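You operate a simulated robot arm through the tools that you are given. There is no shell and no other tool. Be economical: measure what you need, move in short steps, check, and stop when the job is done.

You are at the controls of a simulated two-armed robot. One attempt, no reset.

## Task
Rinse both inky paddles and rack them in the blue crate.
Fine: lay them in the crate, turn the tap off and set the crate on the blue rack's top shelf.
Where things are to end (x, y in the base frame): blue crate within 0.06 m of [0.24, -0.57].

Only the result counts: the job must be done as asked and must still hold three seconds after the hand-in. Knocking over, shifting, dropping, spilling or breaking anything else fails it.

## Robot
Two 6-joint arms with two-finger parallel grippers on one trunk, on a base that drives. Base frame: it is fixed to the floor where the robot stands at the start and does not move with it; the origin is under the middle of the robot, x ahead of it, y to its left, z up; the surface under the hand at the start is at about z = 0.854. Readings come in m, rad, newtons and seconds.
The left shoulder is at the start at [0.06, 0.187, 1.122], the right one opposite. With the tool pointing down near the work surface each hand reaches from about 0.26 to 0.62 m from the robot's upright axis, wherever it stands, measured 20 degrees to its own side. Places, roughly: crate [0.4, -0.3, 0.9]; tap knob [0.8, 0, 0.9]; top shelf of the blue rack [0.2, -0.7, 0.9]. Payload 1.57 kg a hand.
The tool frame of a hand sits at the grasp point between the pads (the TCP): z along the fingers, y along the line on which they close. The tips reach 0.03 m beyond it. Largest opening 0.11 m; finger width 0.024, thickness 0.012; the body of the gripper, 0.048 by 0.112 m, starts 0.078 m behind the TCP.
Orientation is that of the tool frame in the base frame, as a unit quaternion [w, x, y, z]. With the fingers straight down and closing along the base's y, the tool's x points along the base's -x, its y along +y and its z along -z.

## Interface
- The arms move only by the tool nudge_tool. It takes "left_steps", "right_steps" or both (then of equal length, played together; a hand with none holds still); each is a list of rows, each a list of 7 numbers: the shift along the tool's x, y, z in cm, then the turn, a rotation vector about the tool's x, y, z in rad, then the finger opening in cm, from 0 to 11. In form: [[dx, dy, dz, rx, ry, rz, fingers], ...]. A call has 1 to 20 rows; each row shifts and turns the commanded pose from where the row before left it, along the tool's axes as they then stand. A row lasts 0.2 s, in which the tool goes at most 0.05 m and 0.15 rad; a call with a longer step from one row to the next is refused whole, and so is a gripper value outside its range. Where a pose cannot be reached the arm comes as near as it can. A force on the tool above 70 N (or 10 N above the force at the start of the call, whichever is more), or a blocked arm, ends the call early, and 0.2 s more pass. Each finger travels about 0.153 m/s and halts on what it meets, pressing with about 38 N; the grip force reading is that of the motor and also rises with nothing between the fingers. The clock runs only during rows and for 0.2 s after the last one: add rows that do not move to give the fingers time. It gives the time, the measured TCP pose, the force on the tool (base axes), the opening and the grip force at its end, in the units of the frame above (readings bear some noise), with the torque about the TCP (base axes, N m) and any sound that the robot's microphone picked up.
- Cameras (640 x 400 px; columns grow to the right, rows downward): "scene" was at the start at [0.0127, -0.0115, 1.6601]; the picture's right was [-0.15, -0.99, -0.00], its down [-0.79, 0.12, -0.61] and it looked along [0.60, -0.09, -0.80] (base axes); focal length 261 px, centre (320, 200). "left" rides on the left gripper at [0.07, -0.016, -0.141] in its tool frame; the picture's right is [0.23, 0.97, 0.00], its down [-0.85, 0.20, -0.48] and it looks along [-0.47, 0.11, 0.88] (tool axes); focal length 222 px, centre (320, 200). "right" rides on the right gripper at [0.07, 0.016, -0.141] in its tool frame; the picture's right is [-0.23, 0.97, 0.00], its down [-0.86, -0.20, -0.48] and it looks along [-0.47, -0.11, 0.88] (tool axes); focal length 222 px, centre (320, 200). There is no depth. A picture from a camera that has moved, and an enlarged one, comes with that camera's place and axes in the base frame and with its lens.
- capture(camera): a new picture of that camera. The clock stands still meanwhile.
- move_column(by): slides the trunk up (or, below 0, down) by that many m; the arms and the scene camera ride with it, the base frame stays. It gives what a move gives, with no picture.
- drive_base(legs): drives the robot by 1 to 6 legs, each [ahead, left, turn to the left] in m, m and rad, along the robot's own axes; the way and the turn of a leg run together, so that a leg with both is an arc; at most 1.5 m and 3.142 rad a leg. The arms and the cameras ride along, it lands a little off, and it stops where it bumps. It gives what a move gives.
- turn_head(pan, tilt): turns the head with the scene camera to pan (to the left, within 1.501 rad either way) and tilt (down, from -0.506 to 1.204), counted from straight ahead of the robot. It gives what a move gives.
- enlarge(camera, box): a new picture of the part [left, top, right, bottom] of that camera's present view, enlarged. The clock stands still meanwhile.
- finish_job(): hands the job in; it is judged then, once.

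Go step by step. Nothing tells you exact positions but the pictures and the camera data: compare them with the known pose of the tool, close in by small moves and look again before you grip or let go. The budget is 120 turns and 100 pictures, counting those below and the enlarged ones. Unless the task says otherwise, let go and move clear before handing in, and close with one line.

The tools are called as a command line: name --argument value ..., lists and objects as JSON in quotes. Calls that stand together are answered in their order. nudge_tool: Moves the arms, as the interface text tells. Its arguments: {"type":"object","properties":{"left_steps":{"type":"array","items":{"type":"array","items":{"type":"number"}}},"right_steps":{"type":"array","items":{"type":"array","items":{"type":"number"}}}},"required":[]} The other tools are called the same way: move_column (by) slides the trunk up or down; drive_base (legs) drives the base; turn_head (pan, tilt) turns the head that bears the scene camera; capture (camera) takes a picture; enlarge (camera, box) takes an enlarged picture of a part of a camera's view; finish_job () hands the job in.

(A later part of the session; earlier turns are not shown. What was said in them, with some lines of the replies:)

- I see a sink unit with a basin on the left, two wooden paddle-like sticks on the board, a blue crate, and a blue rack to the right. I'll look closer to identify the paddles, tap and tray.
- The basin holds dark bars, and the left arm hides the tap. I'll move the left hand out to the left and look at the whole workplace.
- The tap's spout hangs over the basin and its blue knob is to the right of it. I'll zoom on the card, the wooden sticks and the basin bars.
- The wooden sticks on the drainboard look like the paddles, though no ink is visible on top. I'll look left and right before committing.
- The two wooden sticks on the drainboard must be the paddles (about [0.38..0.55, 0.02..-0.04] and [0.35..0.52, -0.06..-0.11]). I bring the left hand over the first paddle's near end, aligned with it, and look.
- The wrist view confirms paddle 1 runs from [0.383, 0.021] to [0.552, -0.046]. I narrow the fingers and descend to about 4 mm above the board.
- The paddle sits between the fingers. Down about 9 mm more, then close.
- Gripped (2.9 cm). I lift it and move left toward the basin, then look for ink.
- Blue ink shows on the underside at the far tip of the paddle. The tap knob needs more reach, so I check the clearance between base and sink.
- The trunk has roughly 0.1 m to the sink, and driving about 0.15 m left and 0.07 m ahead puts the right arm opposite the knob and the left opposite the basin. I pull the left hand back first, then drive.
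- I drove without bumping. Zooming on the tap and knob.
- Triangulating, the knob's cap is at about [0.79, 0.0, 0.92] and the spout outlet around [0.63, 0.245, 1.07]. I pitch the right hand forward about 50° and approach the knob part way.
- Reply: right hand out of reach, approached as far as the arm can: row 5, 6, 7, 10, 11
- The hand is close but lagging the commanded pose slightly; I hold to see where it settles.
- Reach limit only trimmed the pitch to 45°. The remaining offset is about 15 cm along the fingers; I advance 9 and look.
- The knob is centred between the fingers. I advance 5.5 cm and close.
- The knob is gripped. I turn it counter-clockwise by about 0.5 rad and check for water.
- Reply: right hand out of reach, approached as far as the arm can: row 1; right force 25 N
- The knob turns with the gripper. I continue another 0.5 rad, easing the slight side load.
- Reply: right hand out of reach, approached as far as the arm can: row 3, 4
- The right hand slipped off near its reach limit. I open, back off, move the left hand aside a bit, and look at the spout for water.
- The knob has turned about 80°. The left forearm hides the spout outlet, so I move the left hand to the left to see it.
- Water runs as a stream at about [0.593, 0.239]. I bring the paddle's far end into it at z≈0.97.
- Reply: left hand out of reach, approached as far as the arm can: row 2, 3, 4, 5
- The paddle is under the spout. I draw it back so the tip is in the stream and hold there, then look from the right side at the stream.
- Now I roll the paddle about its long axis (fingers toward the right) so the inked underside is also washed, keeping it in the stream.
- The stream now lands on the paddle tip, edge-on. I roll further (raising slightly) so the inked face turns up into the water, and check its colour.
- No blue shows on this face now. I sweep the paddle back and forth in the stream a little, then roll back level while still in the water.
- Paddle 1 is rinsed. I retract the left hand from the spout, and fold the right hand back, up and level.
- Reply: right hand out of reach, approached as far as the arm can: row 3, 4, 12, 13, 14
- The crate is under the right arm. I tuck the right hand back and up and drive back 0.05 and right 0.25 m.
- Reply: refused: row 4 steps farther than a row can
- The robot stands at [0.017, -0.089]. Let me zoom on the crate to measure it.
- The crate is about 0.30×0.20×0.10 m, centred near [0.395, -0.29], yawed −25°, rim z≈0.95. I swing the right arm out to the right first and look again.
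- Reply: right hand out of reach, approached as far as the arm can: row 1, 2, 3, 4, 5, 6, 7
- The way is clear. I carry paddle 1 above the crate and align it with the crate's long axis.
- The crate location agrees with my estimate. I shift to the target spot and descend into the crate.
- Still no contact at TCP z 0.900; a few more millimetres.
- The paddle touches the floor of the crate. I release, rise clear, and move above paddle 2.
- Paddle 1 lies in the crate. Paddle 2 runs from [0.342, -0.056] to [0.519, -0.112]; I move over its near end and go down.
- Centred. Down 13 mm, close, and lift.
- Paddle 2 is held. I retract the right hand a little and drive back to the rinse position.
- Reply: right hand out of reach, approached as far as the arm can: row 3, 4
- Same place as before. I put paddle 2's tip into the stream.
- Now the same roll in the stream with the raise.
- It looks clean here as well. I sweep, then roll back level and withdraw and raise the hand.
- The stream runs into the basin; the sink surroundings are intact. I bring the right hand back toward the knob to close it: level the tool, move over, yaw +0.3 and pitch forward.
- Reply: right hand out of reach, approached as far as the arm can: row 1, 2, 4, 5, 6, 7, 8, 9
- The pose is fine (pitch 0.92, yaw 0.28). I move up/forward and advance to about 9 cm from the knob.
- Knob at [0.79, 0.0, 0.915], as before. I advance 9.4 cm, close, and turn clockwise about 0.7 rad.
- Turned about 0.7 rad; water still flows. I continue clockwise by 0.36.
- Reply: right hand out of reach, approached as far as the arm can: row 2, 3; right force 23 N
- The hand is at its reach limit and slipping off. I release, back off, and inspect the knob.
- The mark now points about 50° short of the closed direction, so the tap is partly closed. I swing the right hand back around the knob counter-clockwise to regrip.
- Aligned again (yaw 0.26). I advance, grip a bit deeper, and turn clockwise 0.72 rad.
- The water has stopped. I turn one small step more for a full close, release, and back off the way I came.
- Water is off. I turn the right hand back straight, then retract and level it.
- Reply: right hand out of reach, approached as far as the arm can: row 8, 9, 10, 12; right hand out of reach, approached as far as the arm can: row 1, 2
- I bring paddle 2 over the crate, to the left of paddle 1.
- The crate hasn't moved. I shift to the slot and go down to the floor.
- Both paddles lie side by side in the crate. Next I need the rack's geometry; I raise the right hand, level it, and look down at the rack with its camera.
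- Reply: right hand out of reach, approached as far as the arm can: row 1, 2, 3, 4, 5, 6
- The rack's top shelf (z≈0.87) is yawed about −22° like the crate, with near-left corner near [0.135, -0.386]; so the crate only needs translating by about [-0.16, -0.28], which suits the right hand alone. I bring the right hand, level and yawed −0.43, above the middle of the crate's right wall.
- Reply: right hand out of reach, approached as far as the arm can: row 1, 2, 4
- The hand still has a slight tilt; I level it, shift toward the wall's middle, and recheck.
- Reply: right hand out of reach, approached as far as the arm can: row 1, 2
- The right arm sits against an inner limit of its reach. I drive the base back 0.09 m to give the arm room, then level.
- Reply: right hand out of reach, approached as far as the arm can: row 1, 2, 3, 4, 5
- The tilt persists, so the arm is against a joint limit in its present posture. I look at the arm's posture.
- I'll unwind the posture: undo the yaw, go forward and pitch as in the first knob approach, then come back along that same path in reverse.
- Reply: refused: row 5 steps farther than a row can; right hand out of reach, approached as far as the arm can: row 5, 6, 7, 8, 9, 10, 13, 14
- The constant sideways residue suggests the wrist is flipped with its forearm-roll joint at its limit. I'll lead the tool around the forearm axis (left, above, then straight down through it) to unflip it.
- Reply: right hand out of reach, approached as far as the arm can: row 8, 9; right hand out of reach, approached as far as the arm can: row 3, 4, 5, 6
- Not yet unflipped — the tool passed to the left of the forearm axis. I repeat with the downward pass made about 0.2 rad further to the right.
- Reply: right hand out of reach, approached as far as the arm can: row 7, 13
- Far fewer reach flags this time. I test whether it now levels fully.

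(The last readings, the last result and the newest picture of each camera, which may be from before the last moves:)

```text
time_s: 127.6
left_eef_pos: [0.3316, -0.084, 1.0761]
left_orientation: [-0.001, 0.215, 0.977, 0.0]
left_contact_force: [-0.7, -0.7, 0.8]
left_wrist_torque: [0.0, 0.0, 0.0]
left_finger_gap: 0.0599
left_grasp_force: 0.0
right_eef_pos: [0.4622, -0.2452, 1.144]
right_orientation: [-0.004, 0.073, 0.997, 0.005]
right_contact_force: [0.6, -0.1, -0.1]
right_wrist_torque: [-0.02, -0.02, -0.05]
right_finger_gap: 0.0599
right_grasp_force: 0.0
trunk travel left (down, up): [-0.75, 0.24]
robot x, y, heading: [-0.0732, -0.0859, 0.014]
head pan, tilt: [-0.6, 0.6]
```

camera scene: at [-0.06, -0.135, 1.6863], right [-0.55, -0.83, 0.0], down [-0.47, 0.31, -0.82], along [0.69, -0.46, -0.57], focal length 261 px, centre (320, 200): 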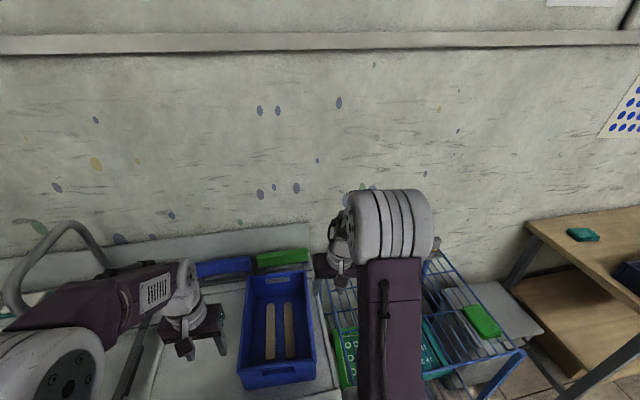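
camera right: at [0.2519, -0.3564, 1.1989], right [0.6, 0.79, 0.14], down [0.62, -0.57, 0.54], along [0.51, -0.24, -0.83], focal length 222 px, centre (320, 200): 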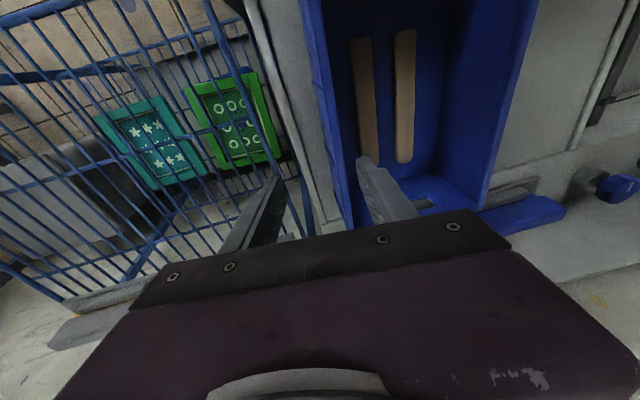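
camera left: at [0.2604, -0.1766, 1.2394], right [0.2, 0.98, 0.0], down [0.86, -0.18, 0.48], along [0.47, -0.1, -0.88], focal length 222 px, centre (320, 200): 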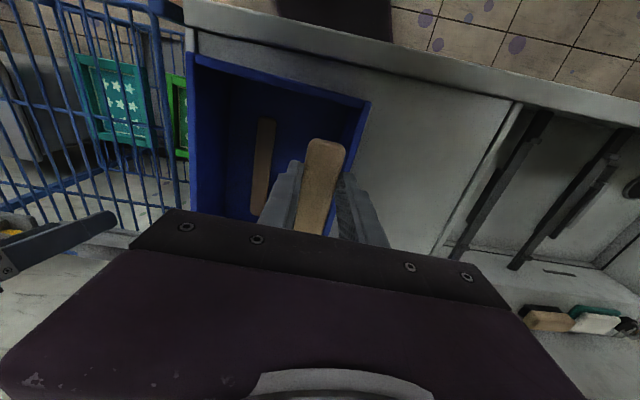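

The right hand is level and free again. I now place both hands above the crate's long walls (right: middle, left: 5 cm nearer) with yaw −0.43.

nudge_tool --right_steps '[[0, -1, 0, 0, 0, 0.142, 4.5], [0, -1, 0, 0, 0, 0.142, 4.5], [1, -4, 0, 0, 0, 0, 4.5], [1, -4, 0, 0, 0, 0, 4.5], [1, -4, 1, 0, 0, 0, 4.5], [1, -3, 2, 0, 0, 0, 4.5], [0, 0, 1.5, 0, 0, 0, 4.5]]' --left_steps '[[0, 0, 0, 0, 0, 0, 4.5], [0, 0, 0, 0, 0, 0, 4.5], [-1.8, 0, 0, 0, 0, 0, 4.5], [-1.8, -1.5, 0, 0, 0, 0, 4.5], [-1.8, -1.5, 0, 0, 0, 0, 4.5], [-1.8, -1.5, 0, 0, 0, 0, 4.5], [-1.9, -1.5, 0, 0, 0, 0, 4.5]]'

capture --camera "right"

capture --camera "left"

```text
time_s: 129.2
left_eef_pos: [0.3898, -0.1775, 1.0754]
left_orientation: [-0.001, 0.215, 0.977, 0.001]
left_contact_force: [0.7, 0.1, -0.2]
left_wrist_torque: [0.01, -0.01, 0.0]
left_finger_gap: 0.0449
left_grasp_force: 0.1
right_eef_pos: [0.3622, -0.3852, 1.0967]
right_orientation: [-0.005, 0.213, 0.977, 0.004]
right_contact_force: [-0.7, 0.1, -0.5]
right_wrist_torque: [-0.02, 0.02, 0.0]
right_finger_gap: 0.0452
right_grasp_force: 0.1
trunk travel left (down, up): [-0.75, 0.24]
robot x, y, heading: [-0.0722, -0.0829, 0.011]
head pan, tilt: [-0.6, 0.6]
```

```text
21 pictures are left
camera right: at [0.3059, -0.3428, 1.2395], right [0.61, 0.79, 0.0], down [0.7, -0.54, 0.47], along [0.37, -0.28, -0.88], focal length 222 px, centre (320, 200)
```

right: 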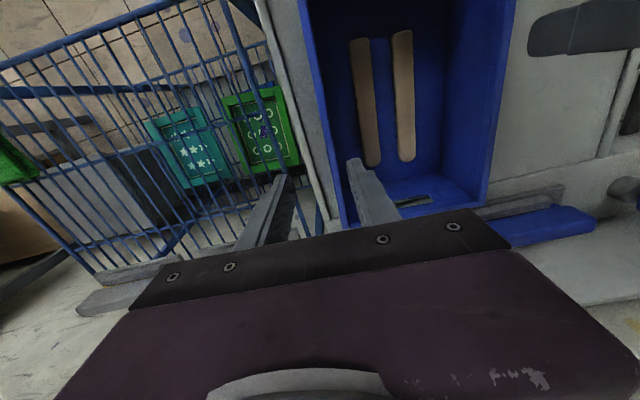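

```text
20 pictures are left
camera left: at [0.3195, -0.1639, 1.2174], right [0.2, 0.98, 0.0], down [0.86, -0.18, 0.48], along [0.47, -0.1, -0.88], focal length 222 px, centre (320, 200)
```

left: 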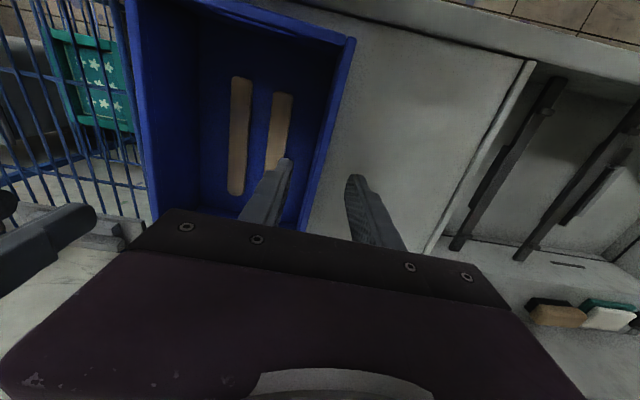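

Wall lines put the right hand 1.1 cm too far out and the left about right. I correct, and descend until the tips are just above the rim to check.

nudge_tool --right_steps '[[0, 1.1, 0, 0, 0, 0.025, 4.5], [0, 0, 4, 0, 0, 0, 4.5], [0, 0, 4, 0, 0, 0, 4.5], [0, 0, 2.7, 0, 0, 0, 4.5], [0, 0, 0, 0, 0, 0, 4.5]]' --left_steps '[[0, -0.2, 0, 0, 0, 0.025, 4.5], [0, 0, 4, 0, 0, 0, 4.5], [0, 0, 3, 0, 0, 0, 4.5], [0, 0, 1.6, 0, 0, 0, 4.5], [0, 0, 0, 0, 0, 0, 4.5]]'

capture --camera "right"

capture --camera "left"

```text
time_s: 130.4
left_eef_pos: [0.388, -0.1797, 0.9878]
left_orientation: [0.001, 0.226, 0.974, 0.0]
left_contact_force: [-0.2, -0.8, -0.6]
left_wrist_torque: [0.01, -0.02, 0.01]
left_finger_gap: 0.0451
left_grasp_force: 0.0
right_eef_pos: [0.3639, -0.3729, 0.9904]
right_orientation: [-0.004, 0.225, 0.974, 0.005]
right_contact_force: [-0.7, 0.7, 0.1]
right_wrist_torque: [0.01, -0.01, -0.02]
right_finger_gap: 0.045
right_grasp_force: 0.0
trunk travel left (down, up): [-0.75, 0.24]
robot x, y, heading: [-0.0744, -0.0852, 0.013]
head pan, tilt: [-0.6, 0.6]
```

```text
19 pictures are left
camera right: at [0.3092, -0.3291, 1.1326], right [0.63, 0.78, 0.0], down [0.68, -0.56, 0.47], along [0.36, -0.29, -0.88], focal length 222 px, centre (320, 200)
```

right: 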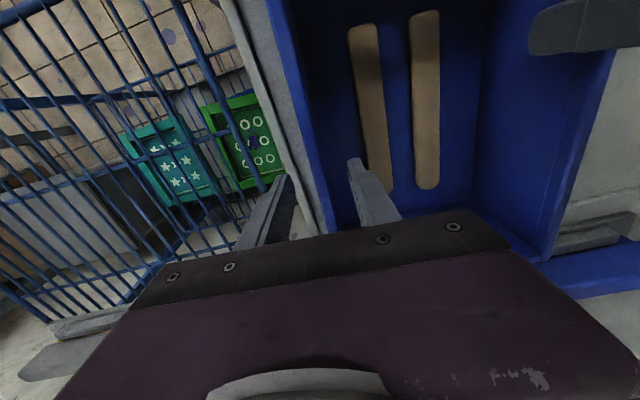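

```text
18 pictures are left
camera left: at [0.3177, -0.1635, 1.1309], right [0.23, 0.97, 0.0], down [0.86, -0.2, 0.48], along [0.47, -0.11, -0.88], focal length 222 px, centre (320, 200)
```

left: 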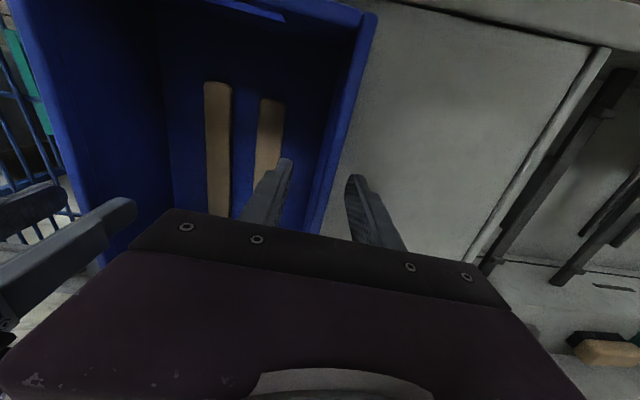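

Both hands straddle the walls. I centre the left by 0.9 cm, descend 7 cm, and close both.

nudge_tool --right_steps '[[0, -0.3, 0, 0, 0, 0, 4.5], [0, 0, 2.5, 0, 0, 0, 4.5], [0, 0, 2.5, 0, 0, 0, 4.5], [0, 0, 2.2, 0, 0, 0, 4.5], [0, 0, 0, 0, 0, 0, 2], [0, 0, 0, 0, 0, 0, 0], [0, 0, 0, 0, 0, 0, 0], [0, 0, 0, 0, 0, 0, 0]]' --left_steps '[[0, 0.9, 0, 0, 0, 0, 4.5], [0, 0, 2.5, 0, 0, 0, 4.5], [0, 0, 2.5, 0, 0, 0, 4.5], [0, 0, 2, 0, 0, 0, 4.5], [0, 0, 0, 0, 0, 0, 2], [0, 0, 0, 0, 0, 0, 0], [0, 0, 0, 0, 0, 0, 0], [0, 0, 0, 0, 0, 0, 0]]'

```text
time_s: 132.2
left_eef_pos: [0.3909, -0.1746, 0.9198]
left_orientation: [0.002, 0.227, 0.974, -0.004]
left_contact_force: [-9.7, -57.9, -3.0]
left_wrist_torque: [2.63, -1.0, 0.03]
left_finger_gap: 0.0105
left_grasp_force: 28.3
right_eef_pos: [0.3625, -0.3732, 0.9193]
right_orientation: [-0.005, 0.225, 0.974, 0.005]
right_contact_force: [10.1, 57.9, 0.2]
right_wrist_torque: [-2.72, 0.86, -0.15]
right_finger_gap: 0.0105
right_grasp_force: 27.9
trunk travel left (down, up): [-0.75, 0.24]
robot x, y, heading: [-0.0732, -0.0868, 0.013]
head pan, tilt: [-0.6, 0.6]
```

Both walls are gripped (1.05 cm), but the hands strain outward against each other. I ease them inward.

nudge_tool --right_steps '[[0, 0.2, 0, 0, 0, 0, 0], [0, 0.2, 0, 0, 0, 0, 0]]' --left_steps '[[0, -0.2, 0, 0, 0, 0, 0], [0, -0.2, 0, 0, 0, 0, 0]]'

```text
time_s: 132.8
left_eef_pos: [0.3912, -0.174, 0.9189]
left_orientation: [0.0, 0.228, 0.974, 0.0]
left_contact_force: [-0.6, -26.4, 2.0]
left_wrist_torque: [0.81, -0.74, 0.3]
left_finger_gap: 0.01
left_grasp_force: 27.5
right_eef_pos: [0.3642, -0.3726, 0.9188]
right_orientation: [-0.005, 0.225, 0.974, 0.003]
right_contact_force: [0.7, 25.3, -3.9]
right_wrist_torque: [-1.19, 0.63, 0.11]
right_finger_gap: 0.0094
right_grasp_force: 28.0
trunk travel left (down, up): [-0.75, 0.24]
robot x, y, heading: [-0.0682, -0.085, 0.016]
head pan, tilt: [-0.6, 0.6]
```

Halved. A bit more easing, then lift both by 2 cm as a test.

nudge_tool --right_steps '[[0, 0.15, 0, 0, 0, 0, 0], [0, 0.15, 0, 0, 0, 0, 0], [0, 0, -1, 0, 0, 0, 0], [0, 0, -1, 0, 0, 0, 0], [0, 0, 0, 0, 0, 0, 0]]' --left_steps '[[0, -0.15, 0, 0, 0, 0, 0], [0, -0.15, 0, 0, 0, 0, 0], [0, 0, -1, 0, 0, 0, 0], [0, 0, -1, 0, 0, 0, 0], [0, 0, 0, 0, 0, 0, 0]]'

turn_head --pan -0.4 --tilt 0.95

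capture --camera "scene"

```text
time_s: 134.0
left_eef_pos: [0.392, -0.1737, 0.9379]
left_orientation: [-0.003, 0.226, 0.974, 0.003]
left_contact_force: [12.8, 53.3, -0.2]
left_wrist_torque: [-2.34, 1.34, 0.58]
left_finger_gap: 0.0102
left_grasp_force: 27.6
right_eef_pos: [0.3664, -0.37, 0.9398]
right_orientation: [-0.004, 0.225, 0.974, 0.004]
right_contact_force: [-12.6, -53.1, -4.6]
right_wrist_torque: [2.11, -1.28, 0.48]
right_finger_gap: 0.0102
right_grasp_force: 28.1
trunk travel left (down, up): [-0.75, 0.24]
robot x, y, heading: [-0.0742, -0.0838, 0.01]
head pan, tilt: [-0.6, 0.6]
```

```text
time_s: 134.8
left_eef_pos: [0.3901, -0.1733, 0.9395]
left_orientation: [-0.001, 0.225, 0.974, 0.003]
left_contact_force: [10.4, 56.7, -1.5]
left_wrist_torque: [-2.5, 1.11, 0.3]
left_finger_gap: 0.0099
left_grasp_force: 28.1
right_eef_pos: [0.3639, -0.3712, 0.9389]
right_orientation: [-0.004, 0.226, 0.974, 0.003]
right_contact_force: [-10.7, -55.8, -3.4]
right_wrist_torque: [2.42, -1.02, 0.26]
right_finger_gap: 0.0098
right_grasp_force: 27.6
trunk travel left (down, up): [-0.75, 0.24]
robot x, y, heading: [-0.0725, -0.0878, 0.011]
head pan, tilt: [-0.4, 0.949]
```

```text
17 pictures are left
camera scene: at [-0.0657, -0.1141, 1.658], right [-0.38, -0.93, 0.0], down [-0.75, 0.31, -0.58], along [0.54, -0.22, -0.81], focal length 261 px, centre (320, 200)
```

scene: 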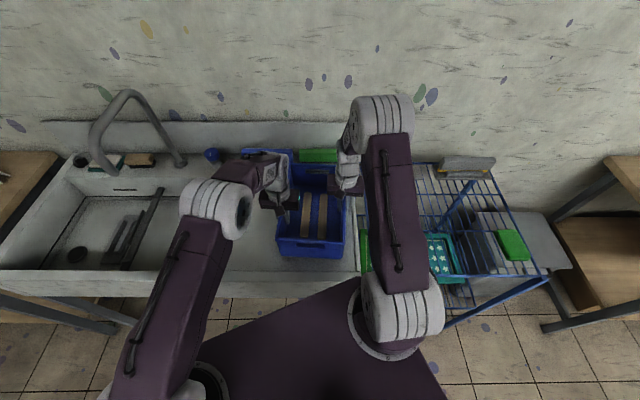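

The crate lifts (about 0.5 kg). I overshot the easing, so I back it off slightly and continue lifting to about 8 cm.

nudge_tool --right_steps '[[0, -0.1, 0, 0, 0, 0, 0], [0, -0.08, 0, 0, 0, 0, 0]]' --left_steps '[[0, 0.1, 0, 0, 0, 0, 0], [0, 0.08, 0, 0, 0, 0, 0]]'

```text
time_s: 135.4
left_eef_pos: [0.3904, -0.1733, 0.9394]
left_orientation: [0.0, 0.226, 0.974, 0.001]
left_contact_force: [6.1, 40.9, -1.7]
left_wrist_torque: [-1.75, 0.92, 0.24]
left_finger_gap: 0.0096
left_grasp_force: 27.8
right_eef_pos: [0.3635, -0.3721, 0.9385]
right_orientation: [-0.005, 0.226, 0.974, 0.004]
right_contact_force: [-7.3, -41.3, -4.3]
right_wrist_torque: [1.67, -0.82, 0.08]
right_finger_gap: 0.0098
right_grasp_force: 28.3
trunk travel left (down, up): [-0.75, 0.24]
robot x, y, heading: [-0.0706, -0.0881, 0.017]
head pan, tilt: [-0.4, 0.949]
```

nudge_tool --right_steps '[[0, -0.2, 0, 0, 0, 0, 0], [0, -0.2, 0, 0, 0, 0, 0], [0, 0, 0, 0, 0, 0, 0]]' --left_steps '[[0, 0.2, 0, 0, 0, 0, 0], [0, 0.2, 0, 0, 0, 0, 0], [0, 0, 0, 0, 0, 0, 0]]'

```text
time_s: 136.2
left_eef_pos: [0.3918, -0.1742, 0.9395]
left_orientation: [0.002, 0.227, 0.974, -0.003]
left_contact_force: [-5.1, -22.3, -3.6]
left_wrist_torque: [1.53, 0.27, -0.03]
left_finger_gap: 0.0097
left_grasp_force: 28.0
right_eef_pos: [0.3634, -0.3732, 0.9391]
right_orientation: [-0.006, 0.225, 0.974, 0.005]
right_contact_force: [5.2, 22.7, -2.4]
right_wrist_torque: [-1.39, -0.19, -0.34]
right_finger_gap: 0.0096
right_grasp_force: 28.3
trunk travel left (down, up): [-0.75, 0.24]
robot x, y, heading: [-0.0745, -0.0837, 0.011]
head pan, tilt: [-0.4, 0.949]
```

nudge_tool --right_steps '[[0, 0.13, 0, 0, 0, 0, 0], [0, 0, -1, 0, 0, 0, 0], [0, 0, -1.5, 0, 0, 0, 0], [0, 0, -1.5, 0, 0, 0, 0], [0, 0, -1.5, 0, 0, 0, 0], [0, 0, -1, 0, 0, 0, 0], [0, 0, 0, 0, 0, 0, 0]]' --left_steps '[[0, -0.13, 0, 0, 0, 0, 0], [0, 0, -1, 0, 0, 0, 0], [0, 0, -1.5, 0, 0, 0, 0], [0, 0, -1.5, 0, 0, 0, 0], [0, 0, -1.5, 0, 0, 0, 0], [0, 0, -1, 0, 0, 0, 0], [0, 0, 0, 0, 0, 0, 0]]'

```text
time_s: 137.8
left_eef_pos: [0.3908, -0.1758, 1.0048]
left_orientation: [0.001, 0.227, 0.974, -0.003]
left_contact_force: [-2.0, -46.4, -2.0]
left_wrist_torque: [2.09, -0.57, 0.39]
left_finger_gap: 0.0098
left_grasp_force: 28.0
right_eef_pos: [0.3644, -0.3718, 1.0038]
right_orientation: [-0.006, 0.225, 0.974, 0.006]
right_contact_force: [2.2, 46.5, -3.1]
right_wrist_torque: [-2.13, 0.65, 0.24]
right_finger_gap: 0.0096
right_grasp_force: 27.8
trunk travel left (down, up): [-0.75, 0.24]
robot x, y, heading: [-0.0754, -0.086, 0.009]
head pan, tilt: [-0.4, 0.949]
```

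Carrying is stable. I ease the squeeze a little, then drive back 0.16 m and right 0.284 m with the crate raised.

nudge_tool --right_steps '[[0, 0.15, 0, 0, 0, 0, 0], [0, 0, 0, 0, 0, 0, 0]]' --left_steps '[[0, -0.15, 0, 0, 0, 0, 0], [0, 0, 0, 0, 0, 0, 0]]'

drive_base --legs '[[-0.16, 0, 0]]'

capture --camera "scene"

```text
time_s: 138.4
left_eef_pos: [0.391, -0.175, 1.0042]
left_orientation: [0.0, 0.227, 0.974, -0.001]
left_contact_force: [0.1, -35.1, -2.7]
left_wrist_torque: [1.47, -0.48, 0.52]
left_finger_gap: 0.0098
left_grasp_force: 28.0
right_eef_pos: [0.365, -0.372, 1.0041]
right_orientation: [-0.005, 0.225, 0.974, 0.004]
right_contact_force: [0.6, 34.4, -3.3]
right_wrist_torque: [-1.56, 0.57, 0.41]
right_finger_gap: 0.0098
right_grasp_force: 27.8
trunk travel left (down, up): [-0.75, 0.24]
robot x, y, heading: [-0.073, -0.088, 0.016]
head pan, tilt: [-0.4, 0.949]
```

```text
time_s: 139.9
left_eef_pos: [0.2329, -0.178, 1.0038]
left_orientation: [-0.001, 0.229, 0.974, -0.002]
left_contact_force: [1.1, -33.7, -2.7]
left_wrist_torque: [1.61, 0.07, 0.52]
left_finger_gap: 0.0098
left_grasp_force: 28.0
right_eef_pos: [0.2066, -0.3747, 1.0022]
right_orientation: [-0.007, 0.226, 0.974, 0.004]
right_contact_force: [-1.6, 33.4, -3.2]
right_wrist_torque: [-1.7, 0.03, 0.43]
right_finger_gap: 0.0099
right_grasp_force: 27.7
trunk travel left (down, up): [-0.75, 0.24]
robot x, y, heading: [-0.2303, -0.0847, 0.012]
head pan, tilt: [-0.4, 0.949]
```

```text
16 pictures are left
camera scene: at [-0.2216, -0.1162, 1.6578], right [-0.38, -0.93, 0.0], down [-0.75, 0.31, -0.58], along [0.54, -0.22, -0.81], focal length 261 px, centre (320, 200)
```

scene: 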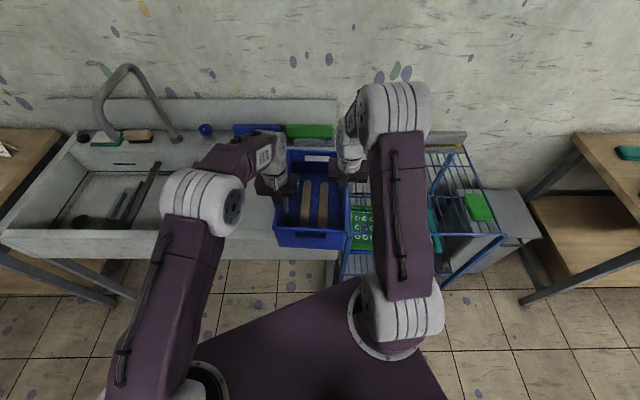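

Clear. Now right by 0.284 m.

drive_base --legs '[[0, -0.284, 0]]'

capture --camera "scene"

```text
time_s: 141.8
left_eef_pos: [0.2359, -0.4611, 1.0049]
left_orientation: [0.001, 0.228, 0.974, -0.001]
left_contact_force: [4.0, -4.4, -2.2]
left_wrist_torque: [0.16, -0.08, 0.53]
left_finger_gap: 0.0096
left_grasp_force: 28.2
right_eef_pos: [0.2078, -0.6586, 1.0045]
right_orientation: [-0.005, 0.226, 0.974, 0.004]
right_contact_force: [-3.9, 5.3, -1.6]
right_wrist_torque: [-0.18, 0.17, 0.32]
right_finger_gap: 0.0097
right_grasp_force: 28.0
trunk travel left (down, up): [-0.75, 0.24]
robot x, y, heading: [-0.2296, -0.3728, 0.016]
head pan, tilt: [-0.4, 0.949]
```

```text
15 pictures are left
camera scene: at [-0.2213, -0.3996, 1.6579], right [-0.38, -0.93, 0.0], down [-0.75, 0.31, -0.58], along [0.54, -0.22, -0.81], focal length 261 px, centre (320, 200)
```

scene: 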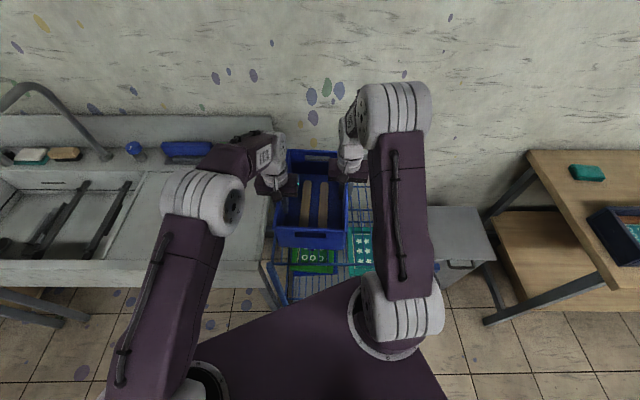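

The crate should be at about [0.24, -0.57]. I zoom in to check it against the shelf.

enlarge --camera "scene" --box '[230, 120, 450, 310]'

capture --camera "right"

```text
2.11 times, centred on (340, 215) of scene
camera zoom: at [-0.2213, -0.3996, 1.6579], right [-0.38, -0.93, 0.0], down [-0.75, 0.31, -0.58], along [0.54, -0.22, -0.81], focal length 550 px, centre (278, 168)
```

zoom: 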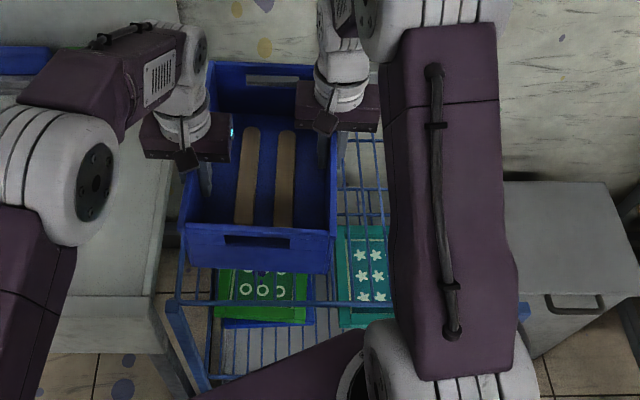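

```text
13 pictures are left
camera right: at [0.1543, -0.6155, 1.1459], right [0.63, 0.77, 0.0], down [0.68, -0.56, 0.47], along [0.36, -0.29, -0.88], focal length 222 px, centre (320, 200)
```

right: 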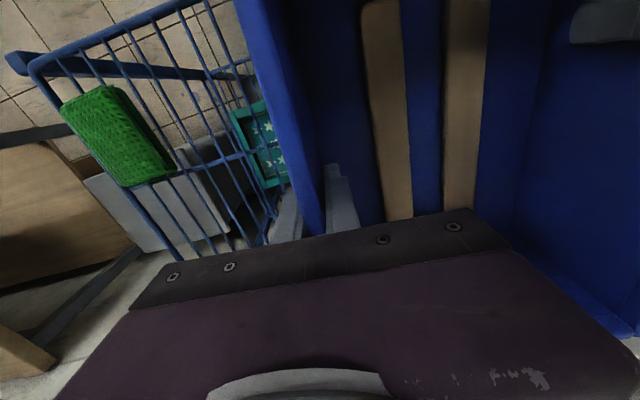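

The shelf corner is where I expected; the crate will lie fully on the shelf. I shift it 1 cm toward the robot for clearance at the back and lower 5.5 cm.

nudge_tool --right_steps '[[1, 0, 0, 0, 0, 0, 0], [0, 0, 1.5, 0, 0, 0, 0], [0, 0, 1.5, 0, 0, 0, 0], [0, 0, 1.5, 0, 0, 0, 0], [0, 0, 1, 0, 0, 0, 0], [0, 0, 0, 0, 0, 0, 0]]' --left_steps '[[1, 0, 0, 0, 0, 0, 0], [0, 0, 1.5, 0, 0, 0, 0], [0, 0, 1.5, 0, 0, 0, 0], [0, 0, 1.5, 0, 0, 0, 0], [0, 0, 1, 0, 0, 0, 0], [0, 0, 0, 0, 0, 0, 0]]'

```text
time_s: 143.2
left_eef_pos: [0.2262, -0.4576, 0.9501]
left_orientation: [0.0, 0.227, 0.974, -0.001]
left_contact_force: [4.1, 9.8, -2.1]
left_wrist_torque: [-0.59, -0.1, 0.34]
left_finger_gap: 0.0097
left_grasp_force: 27.9
right_eef_pos: [0.1986, -0.6552, 0.9489]
right_orientation: [-0.005, 0.226, 0.974, 0.004]
right_contact_force: [-3.8, -9.3, -3.0]
right_wrist_torque: [0.49, 0.19, 0.19]
right_finger_gap: 0.0095
right_grasp_force: 27.9
trunk travel left (down, up): [-0.75, 0.24]
robot x, y, heading: [-0.2254, -0.373, 0.012]
head pan, tilt: [-0.4, 0.949]
```

Bottom is near z 0.885. I lower in small steps watching the vertical force.

nudge_tool --right_steps '[[0, 0, 0.4, 0, 0, 0, 0], [0, 0, 0.4, 0, 0, 0, 0]]' --left_steps '[[0, 0, 0.4, 0, 0, 0, 0], [0, 0, 0.4, 0, 0, 0, 0]]'

capture --camera "right"

```text
time_s: 143.8
left_eef_pos: [0.2259, -0.4581, 0.9422]
left_orientation: [0.0, 0.227, 0.974, -0.001]
left_contact_force: [5.2, 13.4, -2.7]
left_wrist_torque: [-0.76, -0.01, 0.46]
left_finger_gap: 0.0095
left_grasp_force: 27.6
right_eef_pos: [0.2, -0.6554, 0.9405]
right_orientation: [-0.005, 0.226, 0.974, 0.004]
right_contact_force: [-6.3, -13.6, -3.1]
right_wrist_torque: [0.61, 0.05, 0.25]
right_finger_gap: 0.0096
right_grasp_force: 27.9
trunk travel left (down, up): [-0.75, 0.24]
robot x, y, heading: [-0.227, -0.3713, 0.014]
head pan, tilt: [-0.4, 0.949]
```

```text
12 pictures are left
camera right: at [0.1453, -0.6118, 1.0828], right [0.63, 0.78, 0.0], down [0.68, -0.56, 0.47], along [0.36, -0.29, -0.88], focal length 222 px, centre (320, 200)
```

right: 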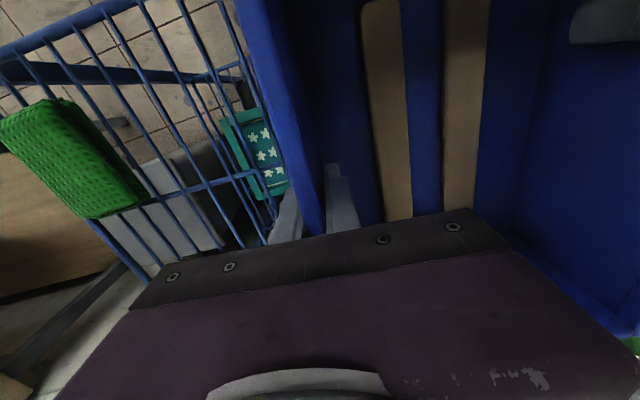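

nudge_tool --right_steps '[[0, 0, 0.3, 0, 0, 0, 0], [0, 0, 0.3, 0, 0, 0, 0]]' --left_steps '[[0, 0, 0.3, 0, 0, 0, 0], [0, 0, 0.3, 0, 0, 0, 0]]'

```text
time_s: 144.4
left_eef_pos: [0.2257, -0.4576, 0.9357]
left_orientation: [-0.001, 0.228, 0.974, -0.002]
left_contact_force: [5.6, 16.6, -2.9]
left_wrist_torque: [-0.68, 0.27, 0.38]
left_finger_gap: 0.0098
left_grasp_force: 27.8
right_eef_pos: [0.1995, -0.656, 0.9341]
right_orientation: [-0.006, 0.225, 0.974, 0.005]
right_contact_force: [-5.3, -16.3, -2.9]
right_wrist_torque: [0.68, -0.19, 0.23]
right_finger_gap: 0.0095
right_grasp_force: 27.9
trunk travel left (down, up): [-0.75, 0.24]
robot x, y, heading: [-0.2295, -0.375, 0.011]
head pan, tilt: [-0.4, 0.949]
```

Still carrying full weight (bottom ≈0.869). I keep lowering.

nudge_tool --right_steps '[[0, 0, 0.3, 0, 0, 0, 0], [0, 0, 0.3, 0, 0, 0, 0], [0, 0, 0.3, 0, 0, 0, 0]]' --left_steps '[[0, 0, 0.3, 0, 0, 0, 0], [0, 0, 0.3, 0, 0, 0, 0], [0, 0, 0.3, 0, 0, 0, 0]]'

```text
time_s: 145.2
left_eef_pos: [0.2261, -0.4575, 0.9272]
left_orientation: [-0.001, 0.227, 0.974, -0.001]
left_contact_force: [5.6, 22.9, -1.5]
left_wrist_torque: [-1.11, 0.2, 0.36]
left_finger_gap: 0.0098
left_grasp_force: 27.6
right_eef_pos: [0.1981, -0.6542, 0.9255]
right_orientation: [-0.006, 0.227, 0.974, 0.005]
right_contact_force: [-5.3, -22.7, -2.8]
right_wrist_torque: [1.01, -0.14, 0.19]
right_finger_gap: 0.01
right_grasp_force: 27.5
trunk travel left (down, up): [-0.75, 0.24]
robot x, y, heading: [-0.2297, -0.3709, 0.013]
head pan, tilt: [-0.4, 0.949]
```

nudge_tool --right_steps '[[0, -0.1, 0.3, 0, 0, 0, 0], [0, 0, 0.3, 0, 0, 0, 0], [0, 0, 0.3, 0, 0, 0, 0]]' --left_steps '[[0, 0.1, 0.3, 0, 0, 0, 0], [0, 0, 0.3, 0, 0, 0, 0], [0, 0, 0.3, 0, 0, 0, 0]]'

```text
time_s: 146.0
left_eef_pos: [0.2258, -0.4581, 0.9212]
left_orientation: [0.005, 0.228, 0.974, -0.003]
left_contact_force: [5.4, 1.4, 25.7]
left_wrist_torque: [0.3, 0.07, 0.65]
left_finger_gap: 0.0102
left_grasp_force: 27.4
right_eef_pos: [0.197, -0.6549, 0.9207]
right_orientation: [-0.003, 0.225, 0.974, 0.004]
right_contact_force: [3.4, -5.0, 26.2]
right_wrist_torque: [-0.16, 0.36, 0.02]
right_finger_gap: 0.0097
right_grasp_force: 28.3
trunk travel left (down, up): [-0.75, 0.24]
robot x, y, heading: [-0.2274, -0.3696, 0.01]
head pan, tilt: [-0.4, 0.949]
```

The crate is on the shelf. I relieve the downward push slightly, open both hands together, and rise.

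nudge_tool --right_steps '[[0, 0, -0.25, 0, 0, 0, 0], [0, 0, 0, 0, 0, 0, 3.5], [0, 0, 0, 0, 0, 0, 3.5], [0, 0, 0, 0, 0, 0, 3.5]]' --left_steps '[[0, 0, -0.25, 0, 0, 0, 0], [0, 0, 0, 0, 0, 0, 3.5], [0, 0, 0, 0, 0, 0, 3.5], [0, 0, 0, 0, 0, 0, 3.5]]'

```text
time_s: 147.0
left_eef_pos: [0.2261, -0.458, 0.9199]
left_orientation: [0.0, 0.226, 0.974, -0.001]
left_contact_force: [0.0, 0.9, 0.0]
left_wrist_torque: [0.0, 0.0, 0.02]
left_finger_gap: 0.0347
left_grasp_force: 0.1
right_eef_pos: [0.1969, -0.6551, 0.9194]
right_orientation: [-0.005, 0.225, 0.974, 0.005]
right_contact_force: [-0.7, -0.4, -0.5]
right_wrist_torque: [-0.03, 0.0, -0.01]
right_finger_gap: 0.035
right_grasp_force: 0.0
trunk travel left (down, up): [-0.75, 0.24]
robot x, y, heading: [-0.2289, -0.3728, 0.011]
head pan, tilt: [-0.4, 0.949]
```

Both hands are free with no load. I rise straight up and look.

nudge_tool --right_steps '[[0, 0, -2, 0, 0, 0, 3.5], [0, 0, -3, 0, 0, 0, 3.5], [0, 0, -4, 0, 0, 0, 3.5], [0, 0, -4, 0, 0, 0, 3.5], [0, 0, -3, 0, 0, 0, 3.5]]' --left_steps '[[0, 0, -2, 0, 0, 0, 3.5], [0, 0, -3, 0, 0, 0, 3.5], [0, 0, -4, 0, 0, 0, 3.5], [0, 0, -4, 0, 0, 0, 3.5], [0, 0, -3, 0, 0, 0, 3.5]]'

capture --camera "right"

capture --camera "left"

capture --camera "scene"

```text
time_s: 148.2
left_eef_pos: [0.225, -0.4565, 1.0813]
left_orientation: [0.0, 0.228, 0.974, -0.001]
left_contact_force: [-0.8, -0.1, 0.1]
left_wrist_torque: [0.0, -0.05, 0.03]
left_finger_gap: 0.0352
left_grasp_force: 0.0
right_eef_pos: [0.1999, -0.658, 1.0815]
right_orientation: [-0.005, 0.225, 0.974, 0.005]
right_contact_force: [-0.6, -0.3, 0.9]
right_wrist_torque: [0.0, -0.02, 0.01]
right_finger_gap: 0.0351
right_grasp_force: 0.1
trunk travel left (down, up): [-0.75, 0.24]
robot x, y, heading: [-0.2309, -0.3734, 0.009]
head pan, tilt: [-0.4, 0.949]
```

```text
11 pictures are left
camera right: at [0.1448, -0.6138, 1.2227], right [0.63, 0.77, 0.0], down [0.68, -0.56, 0.47], along [0.36, -0.29, -0.88], focal length 222 px, centre (320, 200)
```

right: 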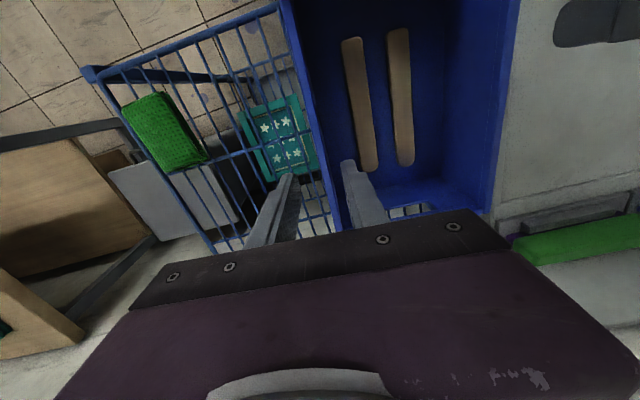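

```text
10 pictures are left
camera left: at [0.1556, -0.4408, 1.2233], right [0.23, 0.97, 0.0], down [0.85, -0.2, 0.48], along [0.47, -0.11, -0.88], focal length 222 px, centre (320, 200)
```

left: 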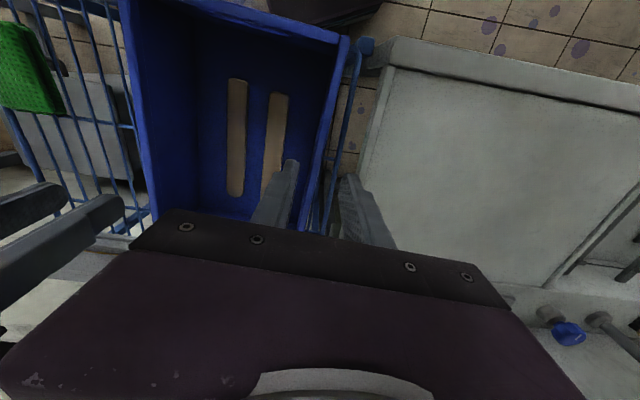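

```text
9 pictures are left
camera scene: at [-0.2229, -0.4004, 1.6579], right [-0.38, -0.93, 0.0], down [-0.75, 0.31, -0.58], along [0.54, -0.22, -0.81], focal length 261 px, centre (320, 200)
```

scene: 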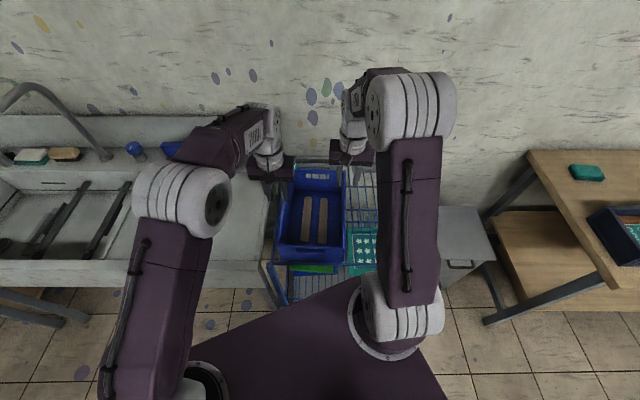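

The crate sits flat on the shelf with both paddles in it, centre about [0.226, -0.565]. One close check of the crate and the tap before handing in.

enlarge --camera "scene" --box '[240, 140, 400, 310]'

enlarge --camera "scene" --box '[0, 70, 180, 290]'

```text
2.35 times, centred on (320, 225) of scene
camera zoom: at [-0.2229, -0.4004, 1.6579], right [-0.38, -0.93, 0.0], down [-0.75, 0.31, -0.58], along [0.54, -0.22, -0.81], focal length 615 px, centre (320, 141)
```

zoom: 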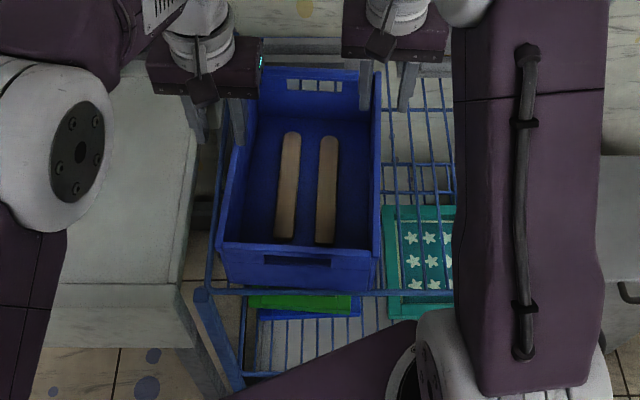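

```text
1.82 times, centred on (90, 180) of scene
camera zoom: at [-0.2229, -0.4004, 1.6579], right [-0.38, -0.93, 0.0], down [-0.75, 0.31, -0.58], along [0.54, -0.22, -0.81], focal length 475 px, centre (738, 236)
```

zoom: 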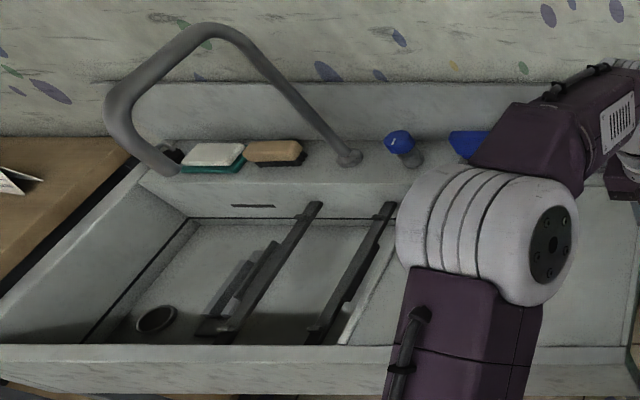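

The crate is on the shelf with both paddles in it, the tap is off, and both hands are clear, so I hand in.

finish_job

```text
The job is handed in.
```

I rinsed both paddles and laid them in the blue crate, turned the tap off, and set the crate on the blue rack's top shelf at about [0.23, -0.565], inside the 0.06 m limit.
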